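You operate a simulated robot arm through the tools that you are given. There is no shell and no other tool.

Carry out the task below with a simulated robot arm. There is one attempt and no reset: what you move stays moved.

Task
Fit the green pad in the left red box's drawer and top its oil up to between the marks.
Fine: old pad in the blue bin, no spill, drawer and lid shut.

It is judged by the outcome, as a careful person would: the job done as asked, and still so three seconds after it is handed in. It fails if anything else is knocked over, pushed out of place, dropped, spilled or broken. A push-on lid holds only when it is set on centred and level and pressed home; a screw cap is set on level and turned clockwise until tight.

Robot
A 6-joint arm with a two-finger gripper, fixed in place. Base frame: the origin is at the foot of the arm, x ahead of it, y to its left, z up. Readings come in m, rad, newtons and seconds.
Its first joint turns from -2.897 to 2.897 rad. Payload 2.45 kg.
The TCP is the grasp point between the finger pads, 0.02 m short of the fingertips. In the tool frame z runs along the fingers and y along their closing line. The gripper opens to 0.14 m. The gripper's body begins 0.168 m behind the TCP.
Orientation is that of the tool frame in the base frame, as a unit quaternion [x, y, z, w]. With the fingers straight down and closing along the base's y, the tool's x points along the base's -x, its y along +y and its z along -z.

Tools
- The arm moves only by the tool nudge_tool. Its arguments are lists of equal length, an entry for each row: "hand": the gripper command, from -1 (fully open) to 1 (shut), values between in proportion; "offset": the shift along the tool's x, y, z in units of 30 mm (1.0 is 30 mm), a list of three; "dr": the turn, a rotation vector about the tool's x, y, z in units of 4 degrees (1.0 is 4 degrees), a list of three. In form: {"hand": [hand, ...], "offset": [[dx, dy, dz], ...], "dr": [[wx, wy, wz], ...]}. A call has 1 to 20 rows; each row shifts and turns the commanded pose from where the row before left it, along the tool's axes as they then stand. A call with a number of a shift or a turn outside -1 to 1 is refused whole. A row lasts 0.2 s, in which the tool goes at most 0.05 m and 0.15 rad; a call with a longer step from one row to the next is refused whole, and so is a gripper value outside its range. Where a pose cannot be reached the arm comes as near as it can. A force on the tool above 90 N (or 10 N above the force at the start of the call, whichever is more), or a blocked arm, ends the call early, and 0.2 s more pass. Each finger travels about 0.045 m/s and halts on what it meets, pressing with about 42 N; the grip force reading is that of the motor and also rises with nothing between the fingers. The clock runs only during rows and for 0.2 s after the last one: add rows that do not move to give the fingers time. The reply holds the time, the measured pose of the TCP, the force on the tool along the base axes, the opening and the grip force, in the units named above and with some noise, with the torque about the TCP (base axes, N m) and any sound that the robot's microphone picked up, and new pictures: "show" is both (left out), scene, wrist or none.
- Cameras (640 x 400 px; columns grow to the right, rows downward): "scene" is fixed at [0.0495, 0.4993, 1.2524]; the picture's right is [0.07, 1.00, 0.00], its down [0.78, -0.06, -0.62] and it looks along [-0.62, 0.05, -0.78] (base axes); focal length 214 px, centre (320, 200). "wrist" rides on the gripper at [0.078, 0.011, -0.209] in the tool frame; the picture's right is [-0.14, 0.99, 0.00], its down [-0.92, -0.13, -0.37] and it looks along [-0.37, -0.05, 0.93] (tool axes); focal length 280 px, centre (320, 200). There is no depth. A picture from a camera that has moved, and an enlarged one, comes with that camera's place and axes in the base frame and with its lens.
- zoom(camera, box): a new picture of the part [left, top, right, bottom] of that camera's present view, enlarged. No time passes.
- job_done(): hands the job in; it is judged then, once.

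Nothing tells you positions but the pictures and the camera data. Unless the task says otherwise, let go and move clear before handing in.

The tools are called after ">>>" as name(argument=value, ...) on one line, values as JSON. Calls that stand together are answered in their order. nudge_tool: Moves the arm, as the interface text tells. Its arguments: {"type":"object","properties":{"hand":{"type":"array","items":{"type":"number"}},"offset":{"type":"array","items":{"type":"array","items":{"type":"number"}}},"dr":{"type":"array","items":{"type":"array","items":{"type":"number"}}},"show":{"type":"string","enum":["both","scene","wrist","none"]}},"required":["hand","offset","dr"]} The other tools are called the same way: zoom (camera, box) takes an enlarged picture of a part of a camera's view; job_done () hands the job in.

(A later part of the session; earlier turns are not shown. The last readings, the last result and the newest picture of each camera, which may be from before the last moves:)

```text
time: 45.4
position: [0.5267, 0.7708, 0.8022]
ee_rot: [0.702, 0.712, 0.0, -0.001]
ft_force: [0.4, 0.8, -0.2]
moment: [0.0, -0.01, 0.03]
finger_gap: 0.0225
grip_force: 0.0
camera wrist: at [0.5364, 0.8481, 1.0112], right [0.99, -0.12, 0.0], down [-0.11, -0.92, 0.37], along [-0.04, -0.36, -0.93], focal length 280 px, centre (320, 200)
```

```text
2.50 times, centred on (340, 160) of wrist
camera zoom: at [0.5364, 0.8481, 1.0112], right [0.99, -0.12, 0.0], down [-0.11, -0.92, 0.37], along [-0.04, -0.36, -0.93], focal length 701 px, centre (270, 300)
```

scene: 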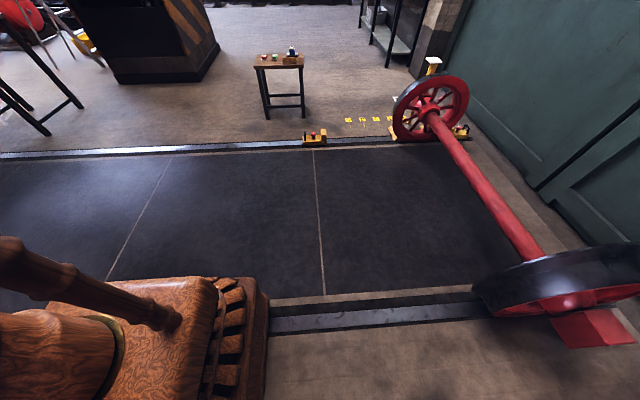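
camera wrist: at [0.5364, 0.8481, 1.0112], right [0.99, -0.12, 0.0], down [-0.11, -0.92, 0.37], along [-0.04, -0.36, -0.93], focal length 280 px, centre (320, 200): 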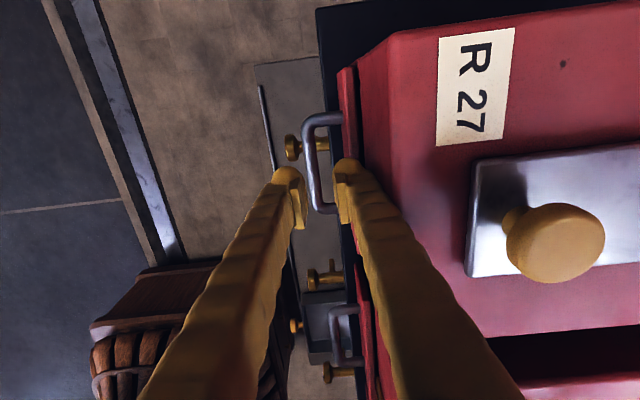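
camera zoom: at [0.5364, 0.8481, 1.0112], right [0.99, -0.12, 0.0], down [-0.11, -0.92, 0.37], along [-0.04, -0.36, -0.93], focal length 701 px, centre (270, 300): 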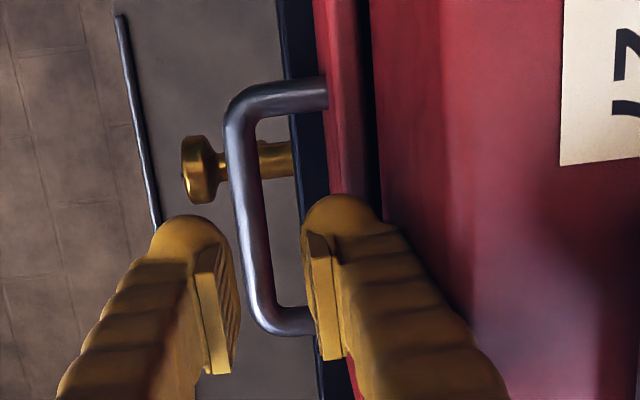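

>>> nudge_tool(hand=[0.68, 0.68, 0.68, 0.68, 0.68, 0.68], offset=[[0, -0.19, 0.4], [0, 0, 0.5], [0, 0, 0.5], [0, 0, 0.5], [0, 0, 0.5], [0, 0, 0.4]], dr=[[0, 0, 0], [0, 0, 0], [0, 0, 0], [0, 0, 0], [0, 0, 0], [0, 0, 0]], show="wrist")

>>> zoom(camera="wrist", box=[240, 80, 440, 240])

```text
time: 46.4
position: [0.5236, 0.7721, 0.7608]
ee_rot: [0.702, 0.713, 0.005, -0.001]
ft_force: [-4.3, -6.1, 19.1]
moment: [-0.3, -0.63, -0.27]
finger_gap: 0.0206
grip_force: 0.0
stopped in row 4: the force on the tool passed its limit at 123 N (the readings are from after the stop); the commanded pose is now the measured one
camera wrist: at [0.5322, 0.8483, 0.9705], right [0.99, -0.12, 0.0], down [-0.12, -0.93, 0.36], along [-0.04, -0.36, -0.93], focal length 280 px, centre (320, 200)
```

wrist: 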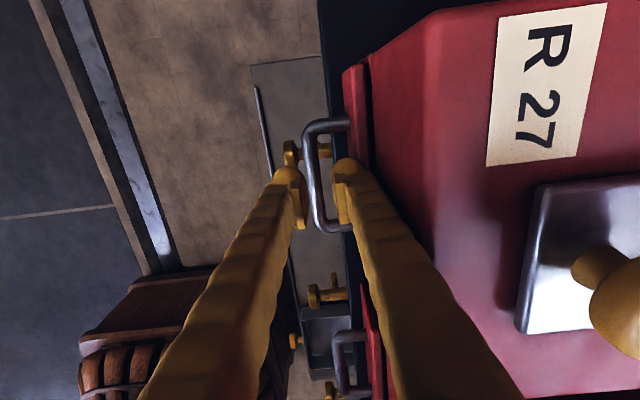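

```text
2.50 times, centred on (340, 160) of wrist
camera zoom: at [0.5322, 0.8483, 0.9705], right [0.99, -0.12, 0.0], down [-0.12, -0.93, 0.36], along [-0.04, -0.36, -0.93], focal length 701 px, centre (270, 300)
```

zoom: 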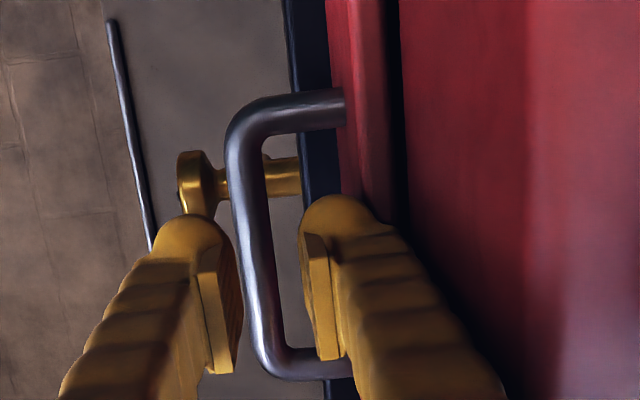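

The right fingertip landed on the drawer front panel's top edge, so I'm about 8 mm too far toward +x. I'll back up, shift -x, widen slightly, and go down gently.

>>> nudge_tool(hand=[0.65, 0.63, 0.63, 0.63, 0.63], offset=[[0, 0, -0.6], [0, -0.3, 0], [0, 0, 0], [0, 0, 0], [0, 0, 0]], dr=[[0, 0, 0], [0, 0, 0], [0, 0, 0], [0, 0, 0], [0, 0, 0]], show="none")

>>> zoom(camera="wrist", box=[240, 80, 440, 240])

```text
time: 47.6
position: [0.5138, 0.7718, 0.7756]
ee_rot: [0.703, 0.712, 0.004, 0.0]
ft_force: [-0.7, 0.3, -0.3]
moment: [0.01, 0.01, 0.01]
finger_gap: 0.0257
grip_force: 0.1
```

```text
2.50 times, centred on (340, 160) of wrist
camera zoom: at [0.5223, 0.8475, 0.9868], right [0.99, -0.12, 0.0], down [-0.12, -0.92, 0.36], along [-0.04, -0.36, -0.93], focal length 701 px, centre (270, 300)
```

zoom: 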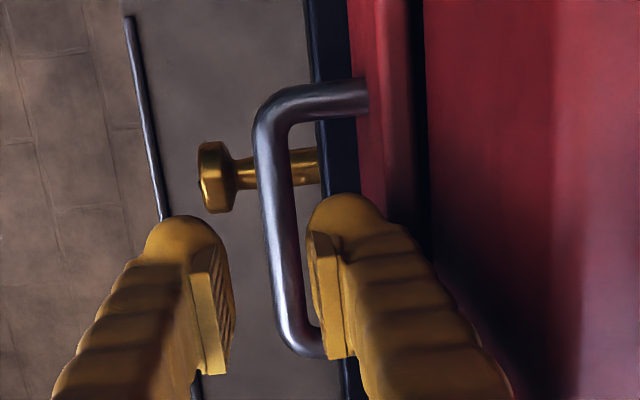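

>>> nudge_tool(hand=[0.63, 0.63, 0.63, 0.63, 0.63, 0.63], offset=[[0, 0, 0.3], [0, 0, 0.3], [0, 0, 0.3], [0, 0, 0.3], [0, 0, 0.3], [0, 0, 0]], dr=[[0, 0, 0], [0, 0, 0], [0, 0, 0], [0, 0, 0], [0, 0, 0], [0, 0, 0]], show="none")

>>> zoom(camera="wrist", box=[240, 80, 440, 240])

```text
time: 49.0
position: [0.5143, 0.7707, 0.7313]
ee_rot: [0.702, 0.712, 0.004, 0.0]
ft_force: [0.3, -0.7, -0.6]
moment: [0.02, 0.03, 0.0]
finger_gap: 0.026
grip_force: 0.1
```

```text
2.50 times, centred on (340, 160) of wrist
camera zoom: at [0.5234, 0.8476, 0.9417], right [0.99, -0.12, 0.0], down [-0.12, -0.92, 0.36], along [-0.04, -0.36, -0.93], focal length 701 px, centre (270, 300)
```

zoom: 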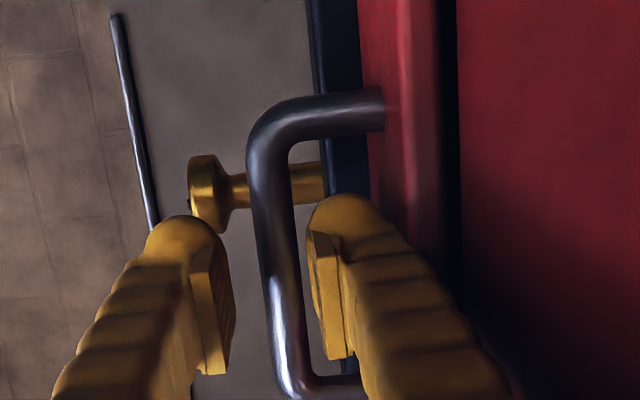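

The fingers straddle the bar with no contact. I'll lower slightly and close.

>>> nudge_tool(hand=[0.63, 0.63, 0.8, 1, 1, 1, 1], offset=[[0, 0, 0.3], [0, 0, 0], [0, 0, 0], [0, 0, 0], [0, 0, 0], [0, 0, 0], [0, 0, 0]], dr=[[0, 0, 0], [0, 0, 0], [0, 0, 0], [0, 0, 0], [0, 0, 0], [0, 0, 0], [0, 0, 0]], show="none")

>>> zoom(camera="wrist", box=[240, 80, 440, 240])

```text
time: 50.6
position: [0.5147, 0.772, 0.7214]
ee_rot: [0.702, 0.712, 0.004, 0.0]
ft_force: [-0.3, 1.3, -2.6]
moment: [0.05, 0.0, -0.86]
finger_gap: 0.0122
grip_force: 39.8
```

```text
2.50 times, centred on (340, 160) of wrist
camera zoom: at [0.5242, 0.8481, 0.932], right [0.99, -0.12, 0.0], down [-0.12, -0.92, 0.36], along [-0.04, -0.36, -0.93], focal length 701 px, centre (270, 300)
```

zoom: 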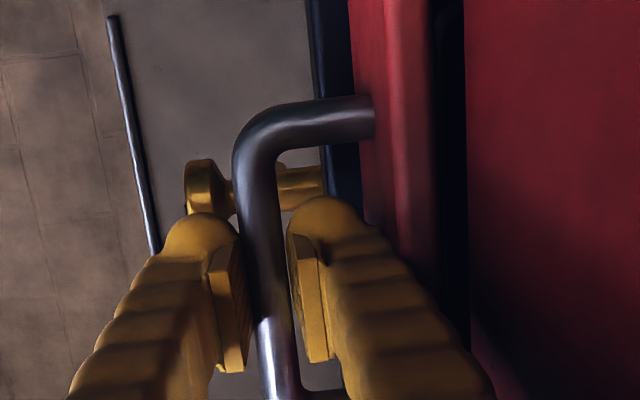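

Bar gripped (12 mm). Pulling the drawer toward -x a little at a time while watching for drips.

>>> nudge_tool(hand=[1, 1, 1, 1, 1], offset=[[0, -0.3, 0], [0, -0.3, 0], [0, -0.3, 0], [0, -0.3, 0], [0, 0, 0]], dr=[[0, 0, 0], [0, 0, 0], [0, 0, 0], [0, 0, 0], [0, 0, 0]], show="wrist")

>>> zoom(camera="wrist", box=[240, 40, 480, 240])

```text
time: 51.8
position: [0.4779, 0.7728, 0.7223]
ee_rot: [0.702, 0.712, 0.003, -0.001]
ft_force: [0.2, 8.4, -31.0]
moment: [0.05, 0.03, -0.82]
finger_gap: 0.0126
grip_force: 39.9
camera wrist: at [0.4874, 0.8483, 0.9321], right [0.99, -0.12, 0.0], down [-0.12, -0.92, 0.36], along [-0.04, -0.36, -0.93], focal length 280 px, centre (320, 200)
```

wrist: 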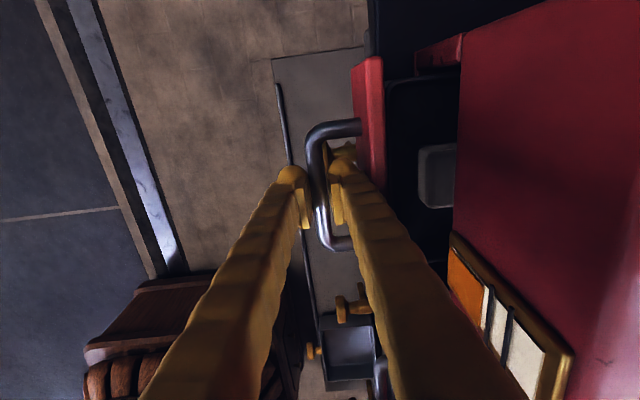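

```text
2.00 times, centred on (360, 140) of wrist
camera zoom: at [0.4874, 0.8483, 0.9321], right [0.99, -0.12, 0.0], down [-0.12, -0.92, 0.36], along [-0.04, -0.36, -0.93], focal length 561 px, centre (240, 320)
```

zoom: 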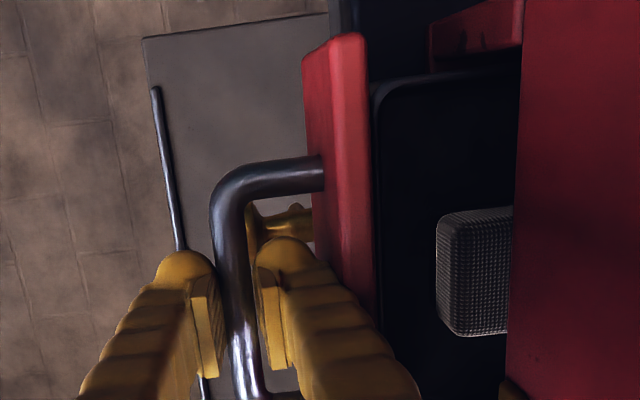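

The drawer slides, and the old grey pad is coming into view with no drip so far. I'll keep pulling.

>>> nudge_tool(hand=[1, 1, 1, 1, 1, 1], offset=[[0, -0.3, 0], [0, -0.3, 0], [0, -0.3, 0], [0, -0.3, 0], [0, -0.3, 0], [0, 0, 0]], dr=[[0, 0, 0], [0, 0, 0], [0, 0, 0], [0, 0, 0], [0, 0, 0], [0, 0, 0]], show="wrist")

>>> zoom(camera="wrist", box=[240, 40, 480, 240])

```text
time: 53.2
position: [0.4329, 0.7702, 0.7229]
ee_rot: [0.702, 0.712, 0.004, -0.001]
ft_force: [-1.4, -1.4, -8.8]
moment: [-0.14, 0.0, -0.88]
finger_gap: 0.0127
grip_force: 38.8
camera wrist: at [0.4423, 0.8478, 0.933], right [0.99, -0.12, 0.0], down [-0.12, -0.92, 0.36], along [-0.04, -0.36, -0.93], focal length 280 px, centre (320, 200)
```

wrist: 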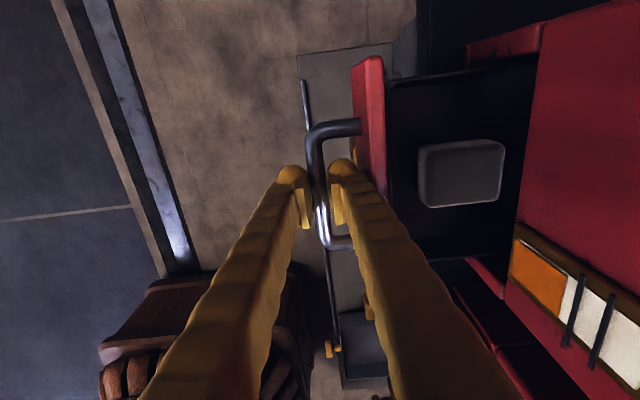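

```text
2.00 times, centred on (360, 140) of wrist
camera zoom: at [0.4423, 0.8478, 0.933], right [0.99, -0.12, 0.0], down [-0.12, -0.92, 0.36], along [-0.04, -0.36, -0.93], focal length 561 px, centre (240, 320)
```

zoom: 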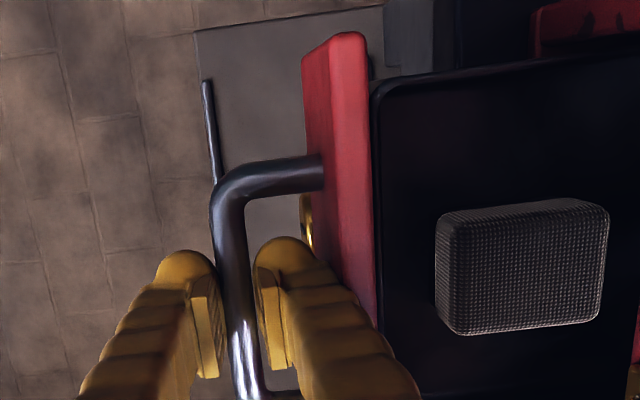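

>>> nudge_tool(hand=[1, 1, 1, 1], offset=[[0, -0.25, 0], [0, -0.25, 0], [0, -0.25, 0], [0, 0, 0]], dr=[[0, 0, 0], [0, 0, 0], [0, 0, 0], [0, 0, 0]], show="wrist")

>>> zoom(camera="wrist", box=[300, 40, 560, 240])

```text
time: 54.2
position: [0.4109, 0.7711, 0.7228]
ee_rot: [0.702, 0.712, 0.005, -0.001]
ft_force: [1.0, 15.0, 8.1]
moment: [0.3, 0.01, -0.86]
finger_gap: 0.0127
grip_force: 40.2
camera wrist: at [0.419, 0.8474, 0.9332], right [0.99, -0.12, 0.0], down [-0.12, -0.93, 0.36], along [-0.04, -0.36, -0.93], focal length 280 px, centre (320, 200)
```

wrist: 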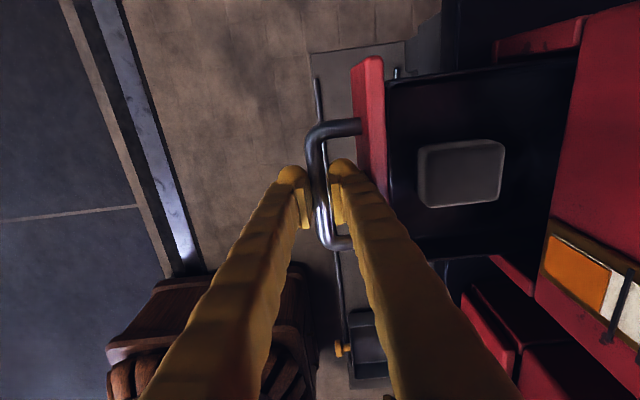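

```text
2.00 times, centred on (430, 140) of wrist
camera zoom: at [0.419, 0.8474, 0.9332], right [0.99, -0.12, 0.0], down [-0.12, -0.93, 0.36], along [-0.04, -0.36, -0.93], focal length 561 px, centre (100, 320)
```

zoom: 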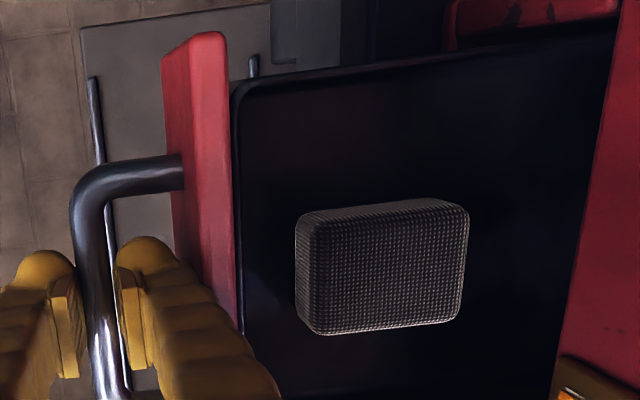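

The drawer is open about 10 cm and the pad is fully exposed. Releasing the handle and rising.

>>> nudge_tool(hand=[0.63, 0.63, 0.63, 0.63, 0.63, 0.63, 0.63, 0.63, 0.63, 0.63, 0.63], offset=[[0, 0, 0], [0, 0, 0], [0, 0, 0], [0, 0, -0.4], [0, 0, -0.6], [0, 0, -1], [0, 0, -1], [0, 0, -1], [0, 0, -1], [0, 0, -1], [0, 0, 0]], dr=[[0, 0, 0], [0, 0, 0], [0, 0, 0], [0, 0, 0], [0, 0, 0], [0, 0, 0], [0, 0, 0], [0, 0, 0], [0, 0, 0], [0, 0, 0], [0, 0, 0]], show="wrist")

>>> zoom(camera="wrist", box=[280, 60, 480, 240])

```text
time: 56.6
position: [0.4105, 0.7687, 0.902]
ee_rot: [0.702, 0.712, 0.005, -0.001]
ft_force: [-0.7, -0.4, 0.5]
moment: [0.0, -0.01, -0.04]
finger_gap: 0.0258
grip_force: 0.2
camera wrist: at [0.4188, 0.845, 1.1128], right [0.99, -0.12, 0.0], down [-0.12, -0.92, 0.36], along [-0.04, -0.36, -0.93], focal length 280 px, centre (320, 200)
```

wrist: 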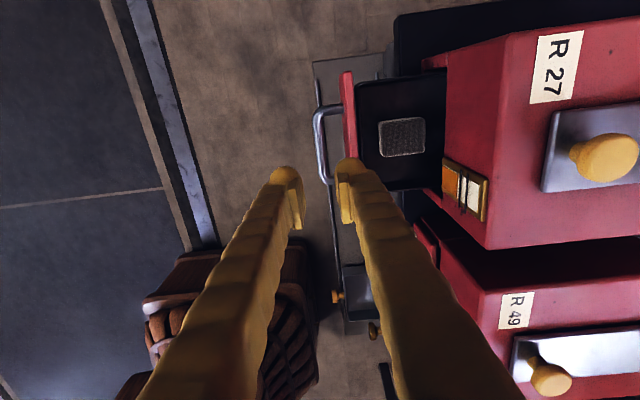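

```text
2.22 times, centred on (380, 150) of wrist
camera zoom: at [0.4188, 0.845, 1.1128], right [0.99, -0.12, 0.0], down [-0.12, -0.92, 0.36], along [-0.04, -0.36, -0.93], focal length 623 px, centre (187, 311)
```

zoom: 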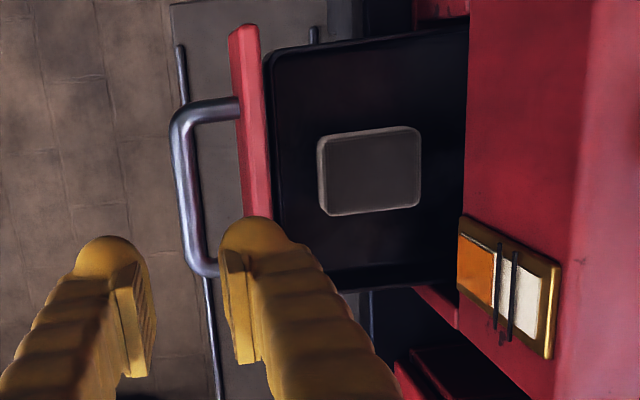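

The gauge on R 27 is clearly below both marks. The old pad's top centre is about (0.529, 0.770, 0.711), roughly 65 × 50 mm. I'll yaw back so the fingers close along y and hover over it.

>>> nudge_tool(hand=[0.4, 0.4, 0.2, 0.2, 0, 0, -0.28, -0.28, -0.28, -0.28, -0.28, -0.28, -0.28, -0.28, -0.28, -0.28, -0.28, -0.28, -0.28, -0.28], offset=[[0, 0, 0], [0, 0, 0], [0, 0, 0], [0, 0, 0], [0, 0, 0], [0, 0, 0], [0, 0, 0], [0, 0, 0], [0, 0, 0], [0, 0, 0], [0, 0, 0], [0, 0, 0], [0, 0, 0], [0, 0, 0], [0, 0, 0], [0, 0, 0], [0, 0, 0], [0, 0, 0], [0, 0, 0], [0, 0, 0]], dr=[[0, 0, -1], [0, 0, -1], [0, 0, -1], [0, 0, -1], [0, 0, -1], [0, 0, -1], [0, 0, -1], [0, 0, -1], [0, 0, -1], [0, 0, -1], [0, 0, -1], [0, 0, -1], [0, 0, -1], [0, 0, -1], [0, 0, -1], [0, 0, -1], [0, 0, -1], [0, 0, -1], [0, 0, -1], [0, 0, -1]], show="none")

>>> nudge_tool(hand=[-0.28, -0.28, -0.28, -0.28, -0.28, -0.28, -0.28, -0.28, -0.28, -0.28], offset=[[0, 0, 0], [0, 0, 0], [0, 0, 0], [-1, 0, 0], [-1, 0, 0.2], [-1, 0, 0.4], [-0.95, 0, 0.4], [0, 0, 0], [0, 0, 0], [0, 0, 0]], dr=[[0, 0, -1], [0, 0, -1], [0, 0, -0.4], [0, 0, 0], [0, 0, 0], [0, 0, 0], [0, 0, 0], [0, 0, 0], [0, 0, 0], [0, 0, 0]], show="wrist")

>>> zoom(camera="wrist", box=[220, 100, 420, 280])

```text
time: 60.8
position: [0.4099, 0.771, 0.902]
ee_rot: [0.08, 0.997, 0.003, 0.003]
ft_force: [0.8, -0.5, -0.8]
moment: [-0.01, 0.01, 0.0]
finger_gap: 0.0896
grip_force: 0.0
```

```text
time: 63.0
position: [0.5303, 0.7714, 0.8738]
ee_rot: [-0.003, 1.0, 0.004, 0.002]
ft_force: [-0.1, -0.6, -0.5]
moment: [0.04, -0.03, -0.03]
finger_gap: 0.0898
grip_force: 0.0
camera wrist: at [0.4505, 0.779, 1.0824], right [0.13, 0.99, 0.01], down [0.92, -0.12, 0.37], along [0.37, -0.04, -0.93], focal length 280 px, centre (320, 200)
```

wrist: 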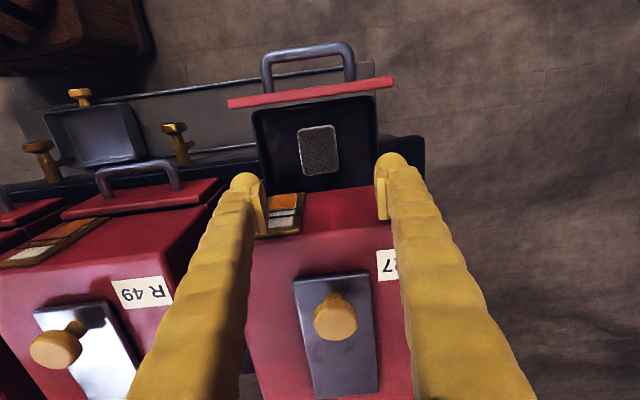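

```text
2.22 times, centred on (320, 190) of wrist
camera zoom: at [0.4505, 0.779, 1.0824], right [0.13, 0.99, 0.01], down [0.92, -0.12, 0.37], along [0.37, -0.04, -0.93], focal length 623 px, centre (320, 222)
```

zoom: 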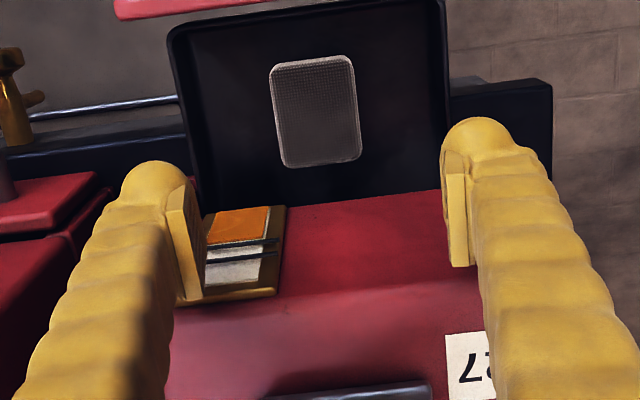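

Alignment is good. Descending onto the old pad.

>>> nudge_tool(hand=[-0.2, -0.2, -0.2, -0.2, -0.2, -0.2, -0.2, -0.2, -0.2], offset=[[0.07, -0.06, 1], [0, 0, 1], [0, 0, 1], [0, 0, 0.8], [0, 0, 0.5], [0, 0, 0.4], [0, 0, 0.3], [0, 0, 0.2], [0, 0, 0]], dr=[[0, 0, 0], [0, 0, 0], [0, 0, 0], [0, 0, 0], [0, 0, 0], [0, 0, 0], [0, 0, 0], [0, 0, 0], [0, 0, 0]], show="wrist")

>>> zoom(camera="wrist", box=[220, 60, 420, 260])

```text
time: 65.0
position: [0.5265, 0.7681, 0.7159]
ee_rot: [-0.004, 1.0, 0.003, 0.003]
ft_force: [0.7, 0.3, -0.3]
moment: [0.03, -0.02, -0.03]
finger_gap: 0.084
grip_force: 0.0
camera wrist: at [0.4479, 0.777, 0.9251], right [0.13, 0.99, 0.01], down [0.92, -0.12, 0.37], along [0.37, -0.04, -0.93], focal length 280 px, centre (320, 200)
```

wrist: 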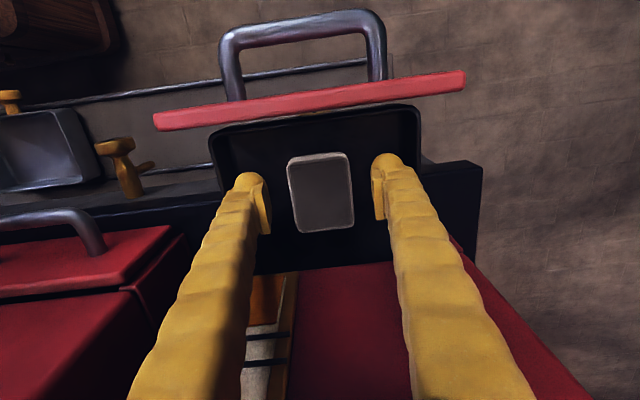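

```text
2.00 times, centred on (320, 160) of wrist
camera zoom: at [0.4479, 0.777, 0.9251], right [0.13, 0.99, 0.01], down [0.92, -0.12, 0.37], along [0.37, -0.04, -0.93], focal length 561 px, centre (320, 280)
```

zoom: 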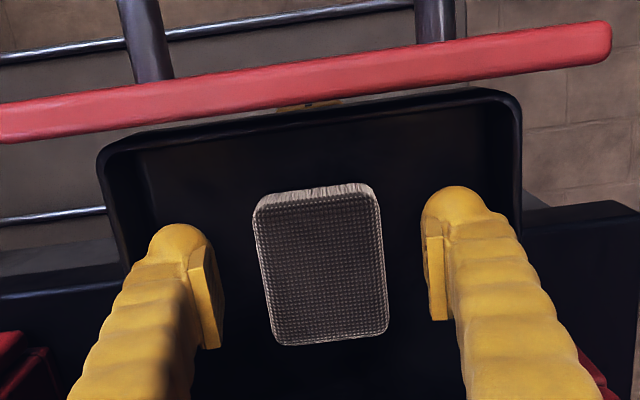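

>>> nudge_tool(hand=[-0.2, -0.2, -0.2, 0.2, 1, 1, 1, 1, 1, 1], offset=[[0, 0, 0.15], [0, 0, 0.15], [0, 0, 0], [0, 0, 0], [0, 0, 0], [0, 0, 0], [0, 0, 0], [0, 0, 0], [0, 0, 0], [0, 0, 0]], dr=[[0, 0, 0], [0, 0, 0], [0, 0, 0], [0, 0, 0], [0, 0, 0], [0, 0, 0], [0, 0, 0], [0, 0, 0], [0, 0, 0], [0, 0, 0]], show="wrist")

>>> zoom(camera="wrist", box=[220, 60, 420, 260])

```text
time: 67.2
position: [0.5277, 0.7698, 0.7076]
ee_rot: [-0.003, 1.0, 0.003, 0.003]
ft_force: [-0.6, 0.2, 3.0]
moment: [-0.06, 0.05, -0.05]
finger_gap: 0.0489
grip_force: 41.8
camera wrist: at [0.448, 0.7777, 0.9169], right [0.13, 0.99, 0.01], down [0.92, -0.12, 0.37], along [0.37, -0.04, -0.93], focal length 280 px, centre (320, 200)
```

wrist: 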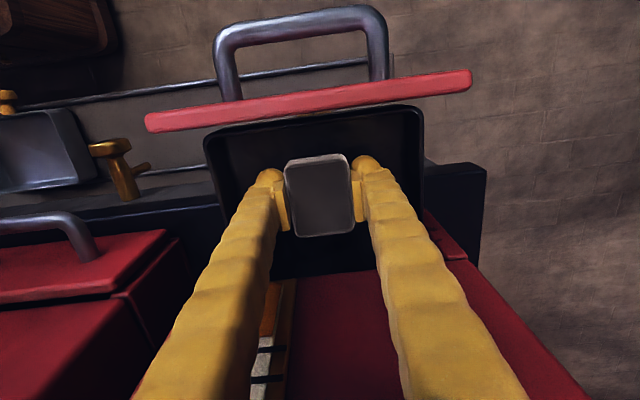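

```text
2.00 times, centred on (320, 160) of wrist
camera zoom: at [0.448, 0.7777, 0.9169], right [0.13, 0.99, 0.01], down [0.92, -0.12, 0.37], along [0.37, -0.04, -0.93], focal length 561 px, centre (320, 280)
```

zoom: 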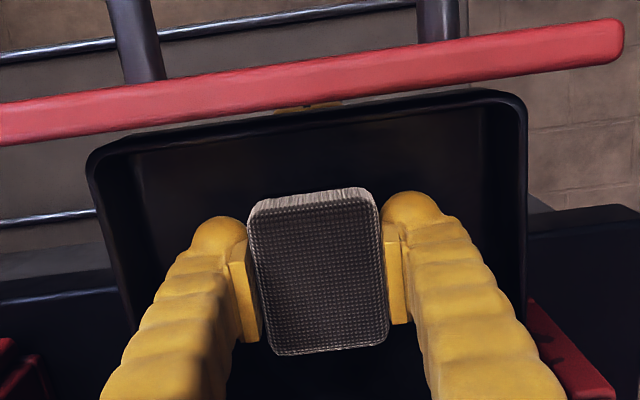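

Old pad gripped (49 mm). Lifting and checking for drips.

>>> nudge_tool(hand=[1, 1, 1, 1, 1, 1], offset=[[0, 0, -0.3], [0, 0, -0.5], [0, 0, -0.7], [0, 0, -0.7], [0, 0, -0.7], [0, 0, 0]], dr=[[0, 0, 0], [0, 0, 0], [0, 0, 0], [0, 0, 0], [0, 0, 0], [0, 0, 0]], show="wrist")

>>> zoom(camera="wrist", box=[200, 60, 440, 280])

```text
time: 68.6
position: [0.5266, 0.7692, 0.7958]
ee_rot: [-0.004, 1.0, 0.003, 0.003]
ft_force: [-0.2, 0.0, 0.2]
moment: [0.02, 0.02, 0.02]
finger_gap: 0.0
grip_force: 29.8
camera wrist: at [0.4479, 0.7776, 1.005], right [0.13, 0.99, 0.01], down [0.92, -0.12, 0.37], along [0.37, -0.04, -0.93], focal length 280 px, centre (320, 200)
```

wrist: 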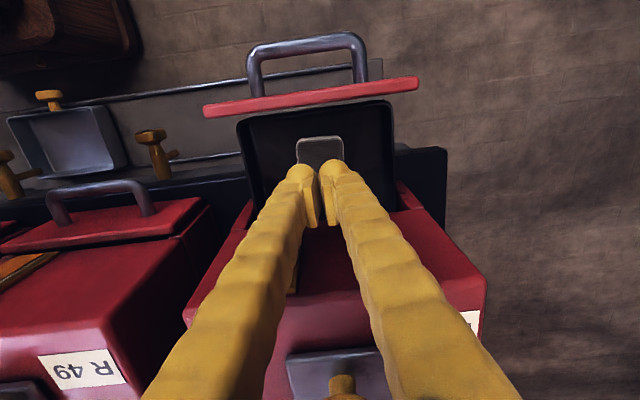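

```text
1.82 times, centred on (320, 170) of wrist
camera zoom: at [0.4479, 0.7776, 1.005], right [0.13, 0.99, 0.01], down [0.92, -0.12, 0.37], along [0.37, -0.04, -0.93], focal length 510 px, centre (320, 254)
```

zoom: 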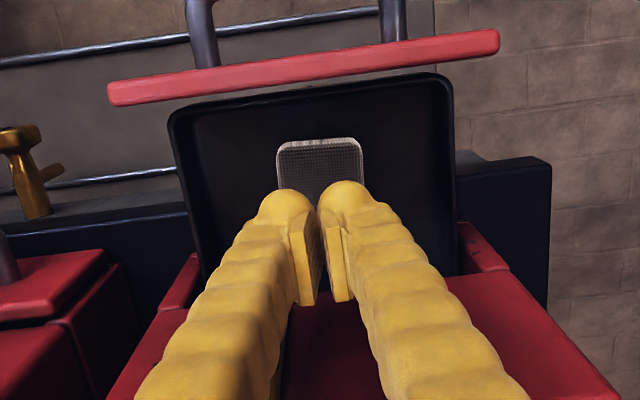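

The grip slipped off the top edge; the pad stayed in the drawer. I'll open again and go deeper.

>>> nudge_tool(hand=[0.6, 0.2, -0.2, -0.2, -0.2, -0.2, -0.2, -0.2, -0.2, -0.2, -0.2, -0.2], offset=[[0, 0, 0], [0, 0, 0], [0, 0, 0], [0, 0, 0], [0, 0, 0], [0, 0, 1], [0, 0, 1], [0, 0, 0.9], [0, 0, 0.2], [0, 0, 0.15], [0, 0, 0.15], [0, 0, 0]], dr=[[0, 0, 0], [0, 0, 0], [0, 0, 0], [0, 0, 0], [0, 0, 0], [0, 0, 0], [0, 0, 0], [0, 0, 0], [0, 0, 0], [0, 0, 0], [0, 0, 0], [0, 0, 0]], show="wrist")

>>> zoom(camera="wrist", box=[220, 60, 420, 260])

```text
time: 71.2
position: [0.5269, 0.7696, 0.6943]
ee_rot: [-0.004, 1.0, 0.004, 0.004]
ft_force: [-2.1, 2.7, 41.7]
moment: [-2.1, 0.15, -0.15]
finger_gap: 0.0855
grip_force: 1.4
camera wrist: at [0.448, 0.7781, 0.9042], right [0.13, 0.99, 0.01], down [0.92, -0.12, 0.37], along [0.37, -0.04, -0.93], focal length 280 px, centre (320, 200)
```

wrist: 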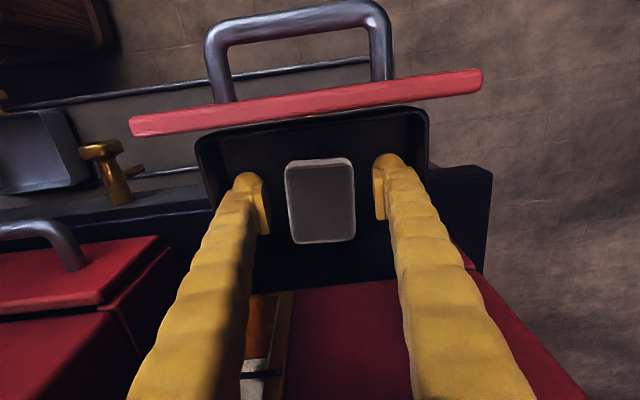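

```text
2.00 times, centred on (320, 160) of wrist
camera zoom: at [0.448, 0.7781, 0.9042], right [0.13, 0.99, 0.01], down [0.92, -0.12, 0.37], along [0.37, -0.04, -0.93], focal length 561 px, centre (320, 280)
```

zoom: 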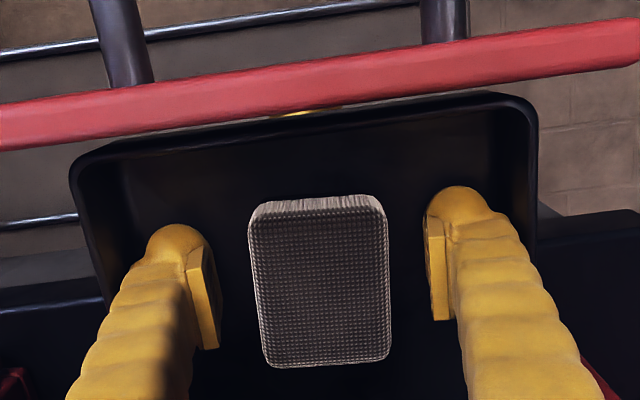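

The fingertips touch the drawer floor (z≈0.674). I'll ease up 3 mm and close on the pad.

>>> nudge_tool(hand=[-0.2, -0.2, 0.2, 1, 1, 1, 1, 1, 1], offset=[[0, 0, -0.13], [0, 0, 0], [0, 0, 0], [0, 0, 0], [0, 0, 0], [0, 0, 0], [0, 0, 0], [0, 0, 0], [0, 0, 0]], dr=[[0, 0, 0], [0, 0, 0], [0, 0, 0], [0, 0, 0], [0, 0, 0], [0, 0, 0], [0, 0, 0], [0, 0, 0], [0, 0, 0]], show="none")

>>> nudge_tool(hand=[1, 1, 1, 1, 1, 1, 1], offset=[[0, 0, -0.2], [0, 0, -0.2], [0, 0, -0.3], [0, 0, -0.6], [0, 0, -0.7], [0, 0, -0.7], [0, 0, 0]], dr=[[0, 0, 0], [0, 0, 0], [0, 0, 0], [0, 0, 0], [0, 0, 0], [0, 0, 0], [0, 0, 0]], show="wrist")

>>> zoom(camera="wrist", box=[220, 60, 420, 260])

```text
time: 73.2
position: [0.5264, 0.7686, 0.6976]
ee_rot: [-0.003, 1.0, 0.003, 0.002]
ft_force: [-0.3, -2.9, 8.0]
moment: [-0.11, -0.03, -0.01]
finger_gap: 0.0497
grip_force: 42.2
```

```text
time: 74.8
position: [0.5273, 0.7694, 0.7787]
ee_rot: [-0.004, 1.0, 0.002, 0.002]
ft_force: [-0.2, 0.3, -2.1]
moment: [0.0, 0.02, -0.04]
finger_gap: 0.0497
grip_force: 42.1
camera wrist: at [0.4478, 0.7775, 0.988], right [0.13, 0.99, 0.01], down [0.92, -0.12, 0.37], along [0.37, -0.04, -0.93], focal length 280 px, centre (320, 200)
```

wrist: 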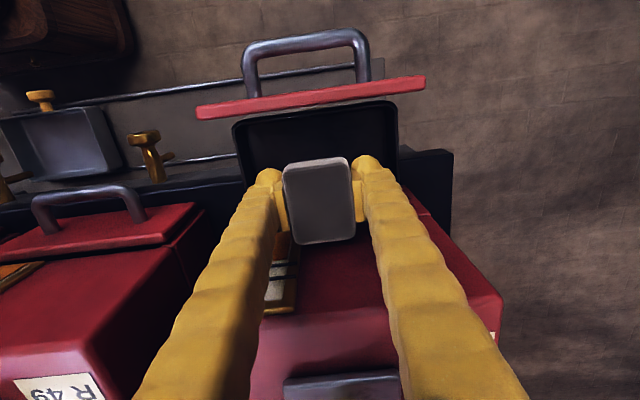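

```text
2.00 times, centred on (320, 160) of wrist
camera zoom: at [0.4478, 0.7775, 0.988], right [0.13, 0.99, 0.01], down [0.92, -0.12, 0.37], along [0.37, -0.04, -0.93], focal length 561 px, centre (320, 280)
```

zoom: 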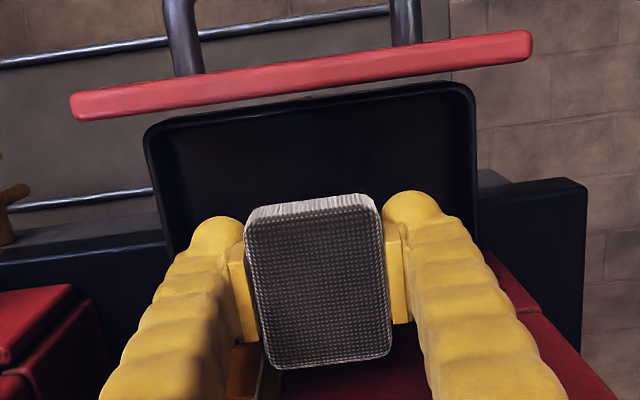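

The old pad is held firmly. Raising and travelling in front of the boxes toward the blue bin.

>>> nudge_tool(hand=[1, 1, 1, 1, 1, 1, 1, 1, 1, 1, 1, 1, 1, 1, 1, 1, 1, 1, 1, 1], offset=[[0, 0, -1], [0, 0, -1], [0, 0, -1], [0, 0, -1], [0, 0, -1], [0, 0, -1], [0, 0, -1], [0, 0, -1], [0, -1, 0], [0, -1, 0], [0, -1, 0], [0, -1, 0], [0, -1, 0], [0, -1, 0], [0, -1, 0], [0, -1, 0], [0, -1, 0], [0, -1, 0], [0, -1, 0], [0, -1, 0]], dr=[[0, 0, 0], [0, 0, 0], [0, 0, 0], [0, 0, 0], [0, 0, 0], [0, 0, 0], [0, 0, 0], [0, 0, 0], [0, 0, 0], [0, 0, 0], [0, 0, 0], [0, 0, 0], [0, 0, 0], [0, 0, 0], [0, 0, 0], [0, 0, 0], [0, 0, 0], [0, 0, 0], [0, 0, 0], [0, 0, 0]], show="none")

>>> nudge_tool(hand=[1, 1, 1, 1, 1, 1, 1, 1, 1, 1, 1, 1], offset=[[-0.1, -1, 0], [-0.1, -1, 0], [-0.1, -1, 0], [-0.1, -1, 0], [-0.1, -1, 0], [-0.1, -1, 0], [-0.1, -1, 0], [-0.1, -1, 0], [-0.1, -1, 0], [-0.1, -1, 0], [0, -1, 0], [0, 0, 0]], dr=[[0, 0, 0], [0, 0, 0], [0, 0, 0], [0, 0, 0], [0, 0, 0], [0, 0, 0], [0, 0, 0], [0, 0, 0], [0, 0, 0], [0, 0, 0], [0, 0, 0], [0, 0, 0]], show="wrist")

```text
time: 79.0
position: [0.5285, 0.4075, 1.015]
ee_rot: [-0.003, 1.0, 0.004, 0.004]
ft_force: [0.0, -0.4, -1.7]
moment: [0.0, -0.02, 0.02]
finger_gap: 0.0498
grip_force: 41.4
```

```text
time: 81.6
position: [0.5605, 0.0773, 1.0141]
ee_rot: [-0.003, 1.0, 0.003, 0.003]
ft_force: [0.5, 0.4, -2.2]
moment: [0.01, -0.03, 0.03]
finger_gap: 0.0496
grip_force: 41.9
camera wrist: at [0.4804, 0.0862, 1.2226], right [0.13, 0.99, 0.01], down [0.92, -0.12, 0.37], along [0.37, -0.04, -0.93], focal length 280 px, centre (320, 200)
```

wrist: 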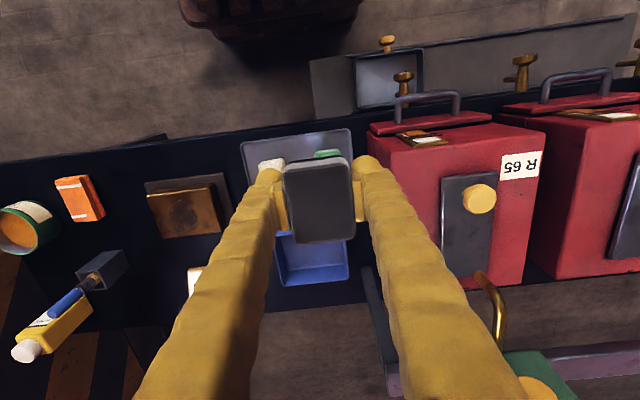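

>>> nudge_tool(hand=[1, 1, 1, 1, 1, 1, 1, 1, 1, 1, 1, 1, 1], offset=[[-0.96, -0.18, 0], [-0.96, -0.18, 0], [-0.96, -0.18, 0], [-0.96, -0.18, 0], [-0.96, -0.18, 0], [-0.96, -0.18, 0], [-0.96, -0.18, 0], [-0.96, -0.18, 0], [-0.96, -0.18, 0], [0, 0, 1], [0, 0, 1], [0, 0, 1], [0, 0, 0]], dr=[[0, 0, 0], [0, 0, 0], [0, 0, 0], [0, 0, 0], [0, 0, 0], [0, 0, 0], [0, 0, 0], [0, 0, 0], [0, 0, 0], [0, 0, 0], [0, 0, 0], [0, 0, 0], [0, 0, 0]], show="wrist")

```text
time: 84.4
position: [0.8221, 0.0315, 0.924]
ee_rot: [-0.003, 1.0, 0.003, 0.001]
ft_force: [0.0, -0.2, -1.3]
moment: [0.0, 0.0, 0.04]
finger_gap: 0.0498
grip_force: 41.6
camera wrist: at [0.743, 0.0396, 1.1332], right [0.13, 0.99, 0.01], down [0.92, -0.12, 0.37], along [0.37, -0.04, -0.93], focal length 280 px, centre (320, 200)
```

wrist: 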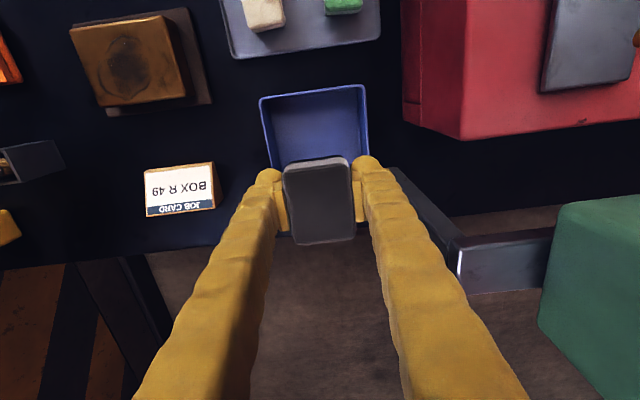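

The bin spans about x 0.75–0.88, y -0.05–0.107, rim z≈0.70. Lowering the pad into it.

>>> nudge_tool(hand=[1, 1, 1, 1, 1, 1, 1, 1, 1], offset=[[0.3, 0, 1], [0, 0, 1], [0, 0, 1], [0, 0, 1], [0, 0, 1], [0, 0, 0.8], [0, 0, 0.7], [0, 0, 0.5], [0, 0, 0]], dr=[[0, 0, 0], [0, 0, 0], [0, 0, 0], [0, 0, 0], [0, 0, 0], [0, 0, 0], [0, 0, 0], [0, 0, 0], [0, 0, 0]], show="wrist")

```text
time: 86.4
position: [0.8123, 0.0332, 0.713]
ee_rot: [-0.004, 1.0, 0.003, 0.002]
ft_force: [-1.0, 0.0, -2.1]
moment: [-0.03, 0.0, 0.03]
finger_gap: 0.0501
grip_force: 42.4
camera wrist: at [0.7337, 0.0411, 0.9225], right [0.13, 0.99, 0.01], down [0.92, -0.12, 0.37], along [0.37, -0.04, -0.93], focal length 280 px, centre (320, 200)
```

wrist: 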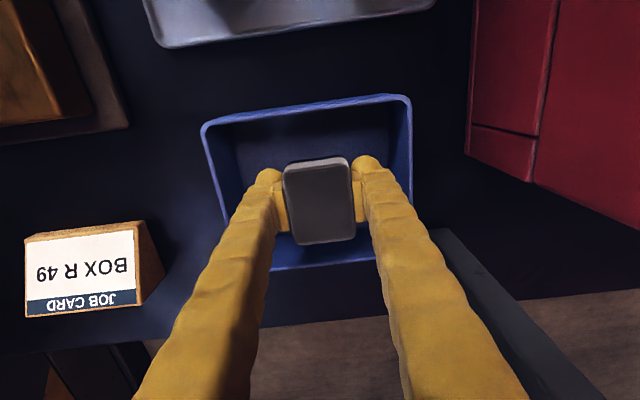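

>>> nudge_tool(hand=[1, 1, 1, 1, 1, 1], offset=[[0, 0, 0.3], [0, 0, 0.3], [0, 0, 0.3], [0, 0, 0.2], [0, 0, 0.2], [0, 0, 0]], dr=[[0, 0, 0], [0, 0, 0], [0, 0, 0], [0, 0, 0], [0, 0, 0], [0, 0, 0]], show="none")

```text
time: 87.5
position: [0.814, 0.0337, 0.6841]
ee_rot: [-0.003, 1.0, 0.003, 0.004]
ft_force: [-10.2, -1.8, 21.5]
moment: [-0.6, 0.32, -0.27]
finger_gap: 0.0497
grip_force: 42.3
stopped in row 5: the force on the tool passed its limit at 110 N (the readings are from after the stop); the commanded pose is now the measured one
```

The pad is on the bin's bottom. Releasing and rising.

>>> nudge_tool(hand=[0.2, 0, 0, 0, 0, 0, 0, 0, 0, 0, 0], offset=[[0, 0, -0.1], [0, 0, 0], [0, 0, 0], [0, 0, -0.3], [0, 0, -0.7], [0, 0, -1], [0, 0, -1], [0, 0, -1], [0, 0, -1], [0, 0, -1], [0, 0, 0]], dr=[[0, 0, 0], [0, 0, 0], [0, 0, 0], [0, 0, 0], [0, 0, 0], [0, 0, 0], [0, 0, 0], [0, 0, 0], [0, 0, 0], [0, 0, 0], [0, 0, 0]], show="wrist")

```text
time: 89.9
position: [0.8122, 0.0325, 0.8656]
ee_rot: [-0.004, 1.0, 0.003, 0.005]
ft_force: [0.0, -0.4, -0.6]
moment: [-0.01, 0.05, -0.02]
finger_gap: 0.0699
grip_force: 0.1
camera wrist: at [0.7324, 0.0403, 1.0755], right [0.13, 0.99, 0.01], down [0.92, -0.12, 0.37], along [0.37, -0.04, -0.93], focal length 280 px, centre (320, 200)
```

wrist: 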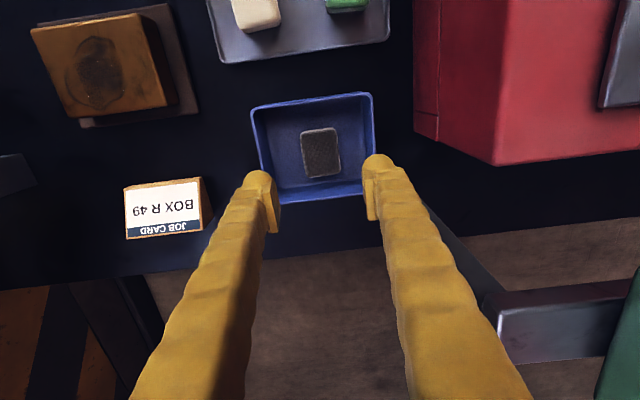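

The old pad lies in the blue bin. Now moving to the green pad.

>>> nudge_tool(hand=[0, 0, 0, 0, -0.1, -0.2, -0.28, -0.28, -0.28, -0.28], offset=[[1, 0.25, 0], [1, 0.25, 0], [1, 0.25, 0], [1, 0.25, 0], [1, 0.25, 0], [1, 0.25, 0], [0, 0.25, 0], [0, 0, 0], [0, 0, 0], [0, 0, 0]], dr=[[0, 0, 0], [0, 0, 0], [0, 0, 0], [0, 0, 0], [0, 0, 0], [0, 0, 0], [0, 0, 0], [0, 0, 0], [0, 0, 0], [0, 0, 0]], show="wrist")

>>> zoom(camera="wrist", box=[200, 60, 440, 260])

```text
time: 92.1
position: [0.6324, 0.0825, 0.8663]
ee_rot: [-0.004, 1.0, 0.003, 0.004]
ft_force: [-0.6, 0.1, 0.5]
moment: [0.01, 0.05, 0.04]
finger_gap: 0.0893
grip_force: 0.0
camera wrist: at [0.5532, 0.0912, 1.075], right [0.13, 0.99, 0.01], down [0.92, -0.12, 0.37], along [0.37, -0.04, -0.93], focal length 280 px, centre (320, 200)
```

wrist: 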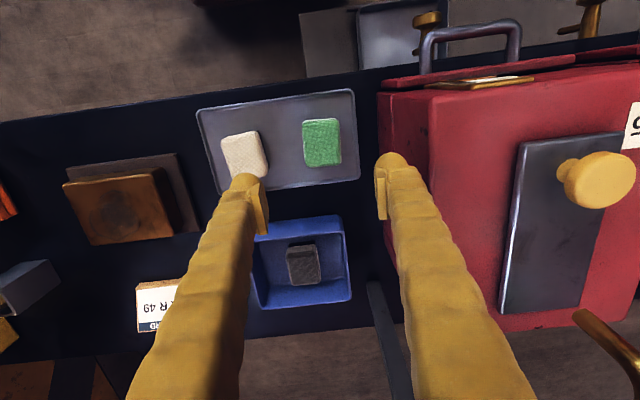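

```text
2.00 times, centred on (320, 160) of wrist
camera zoom: at [0.5532, 0.0912, 1.075], right [0.13, 0.99, 0.01], down [0.92, -0.12, 0.37], along [0.37, -0.04, -0.93], focal length 561 px, centre (320, 280)
```

zoom: 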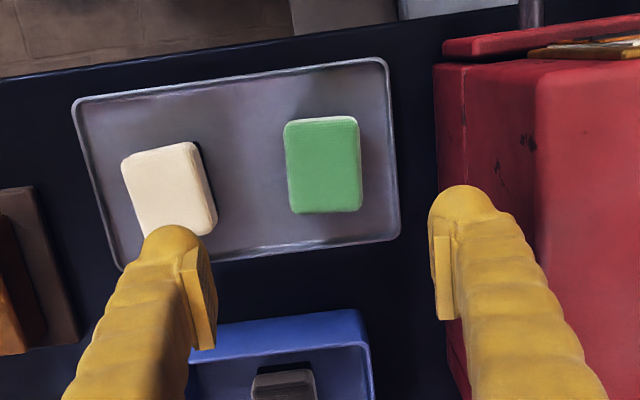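

Green pad centre is about (0.625, 0.089). I'll align over it and descend carefully.

>>> nudge_tool(hand=[-0.2, -0.2, -0.2, -0.2, -0.2, -0.2, -0.2, -0.2, -0.2, -0.2], offset=[[0.27, 0.2, 0], [0, 0, 1], [0, 0, 1], [0, 0, 1], [0, 0, 1], [0, 0, 0.6], [0, 0, 0.5], [0, 0, 0.3], [0, 0, 0.3], [0, 0, 0]], dr=[[0, 0, 0], [0, 0, 0], [0, 0, 0], [0, 0, 0], [0, 0, 0], [0, 0, 0], [0, 0, 0], [0, 0, 0], [0, 0, 0], [0, 0, 0]], show="wrist")

>>> zoom(camera="wrist", box=[200, 60, 440, 260])

```text
time: 94.3
position: [0.6251, 0.0895, 0.6945]
ee_rot: [-0.004, 1.0, 0.003, 0.003]
ft_force: [0.3, 0.0, 0.7]
moment: [0.0, -0.02, 0.01]
finger_gap: 0.0841
grip_force: 0.0
camera wrist: at [0.5456, 0.0977, 0.9039], right [0.13, 0.99, 0.01], down [0.92, -0.12, 0.37], along [0.37, -0.04, -0.93], focal length 280 px, centre (320, 200)
```

wrist: 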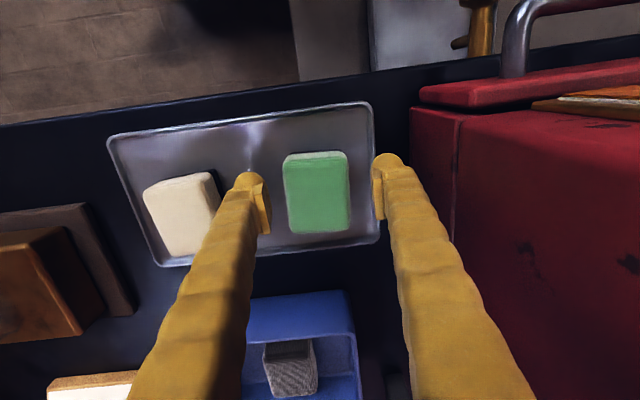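

```text
2.00 times, centred on (320, 160) of wrist
camera zoom: at [0.5456, 0.0977, 0.9039], right [0.13, 0.99, 0.01], down [0.92, -0.12, 0.37], along [0.37, -0.04, -0.93], focal length 561 px, centre (320, 280)
```

zoom: 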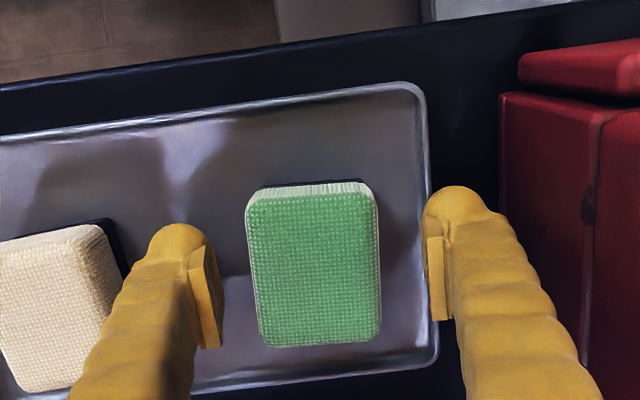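

The right finger would meet the tray rim, so I'll narrow the opening to 60 mm and re-centre to y≈0.086 before going down.

>>> nudge_tool(hand=[-0.2, 0.14, 0.14, 0.14, 0.14], offset=[[0, 0, -0.6], [-0.08, -0.11, 0], [0, 0, 0], [0, 0, 0], [0, 0, 0]], dr=[[0, 0, 0], [0, 0, 0], [0, 0, 0], [0, 0, 0], [0, 0, 0]], show="none")

>>> zoom(camera="wrist", box=[200, 60, 440, 260])

```text
time: 95.5
position: [0.6266, 0.0864, 0.7124]
ee_rot: [-0.003, 1.0, 0.005, 0.004]
ft_force: [-0.9, 0.0, -0.7]
moment: [-0.02, 0.02, 0.01]
finger_gap: 0.0603
grip_force: 0.1
```

```text
2.00 times, centred on (320, 160) of wrist
camera zoom: at [0.548, 0.0945, 0.9213], right [0.13, 0.99, 0.01], down [0.92, -0.12, 0.37], along [0.37, -0.04, -0.93], focal length 561 px, centre (320, 280)
```

zoom: 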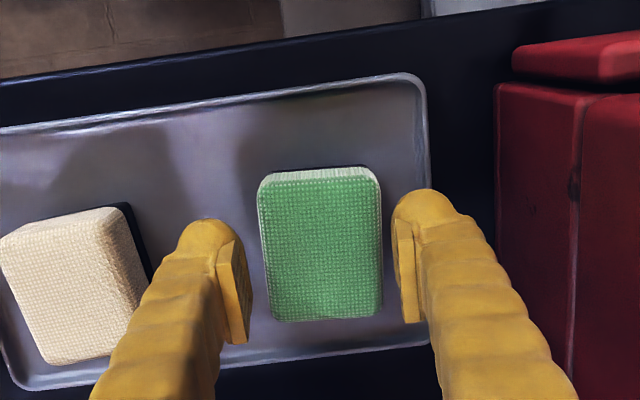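

>>> nudge_tool(hand=[0.14, 0.14, 0.14, 0.14, 0.14, 0.14], offset=[[0, 0, 0.4], [0, 0, 0.3], [0, 0, 0.2], [0, 0, 0.1], [0, 0, 0], [0, 0, 0]], dr=[[0, 0, 0], [0, 0, 0], [0, 0, 0], [0, 0, 0], [0, 0, 0], [0, 0, 0]], show="none")

>>> zoom(camera="wrist", box=[200, 60, 440, 260])

```text
time: 96.9
position: [0.6281, 0.0879, 0.6829]
ee_rot: [-0.003, 1.0, 0.003, 0.005]
ft_force: [-11.5, 4.1, 56.3]
moment: [-1.89, 0.47, -0.34]
finger_gap: 0.0605
grip_force: 0.5
```

```text
2.00 times, centred on (320, 160) of wrist
camera zoom: at [0.5486, 0.095, 0.8924], right [0.13, 0.99, 0.01], down [0.92, -0.12, 0.38], along [0.37, -0.04, -0.93], focal length 561 px, centre (320, 280)
```

zoom: 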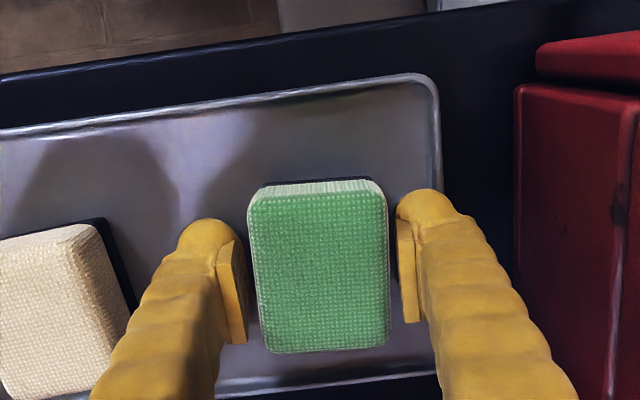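

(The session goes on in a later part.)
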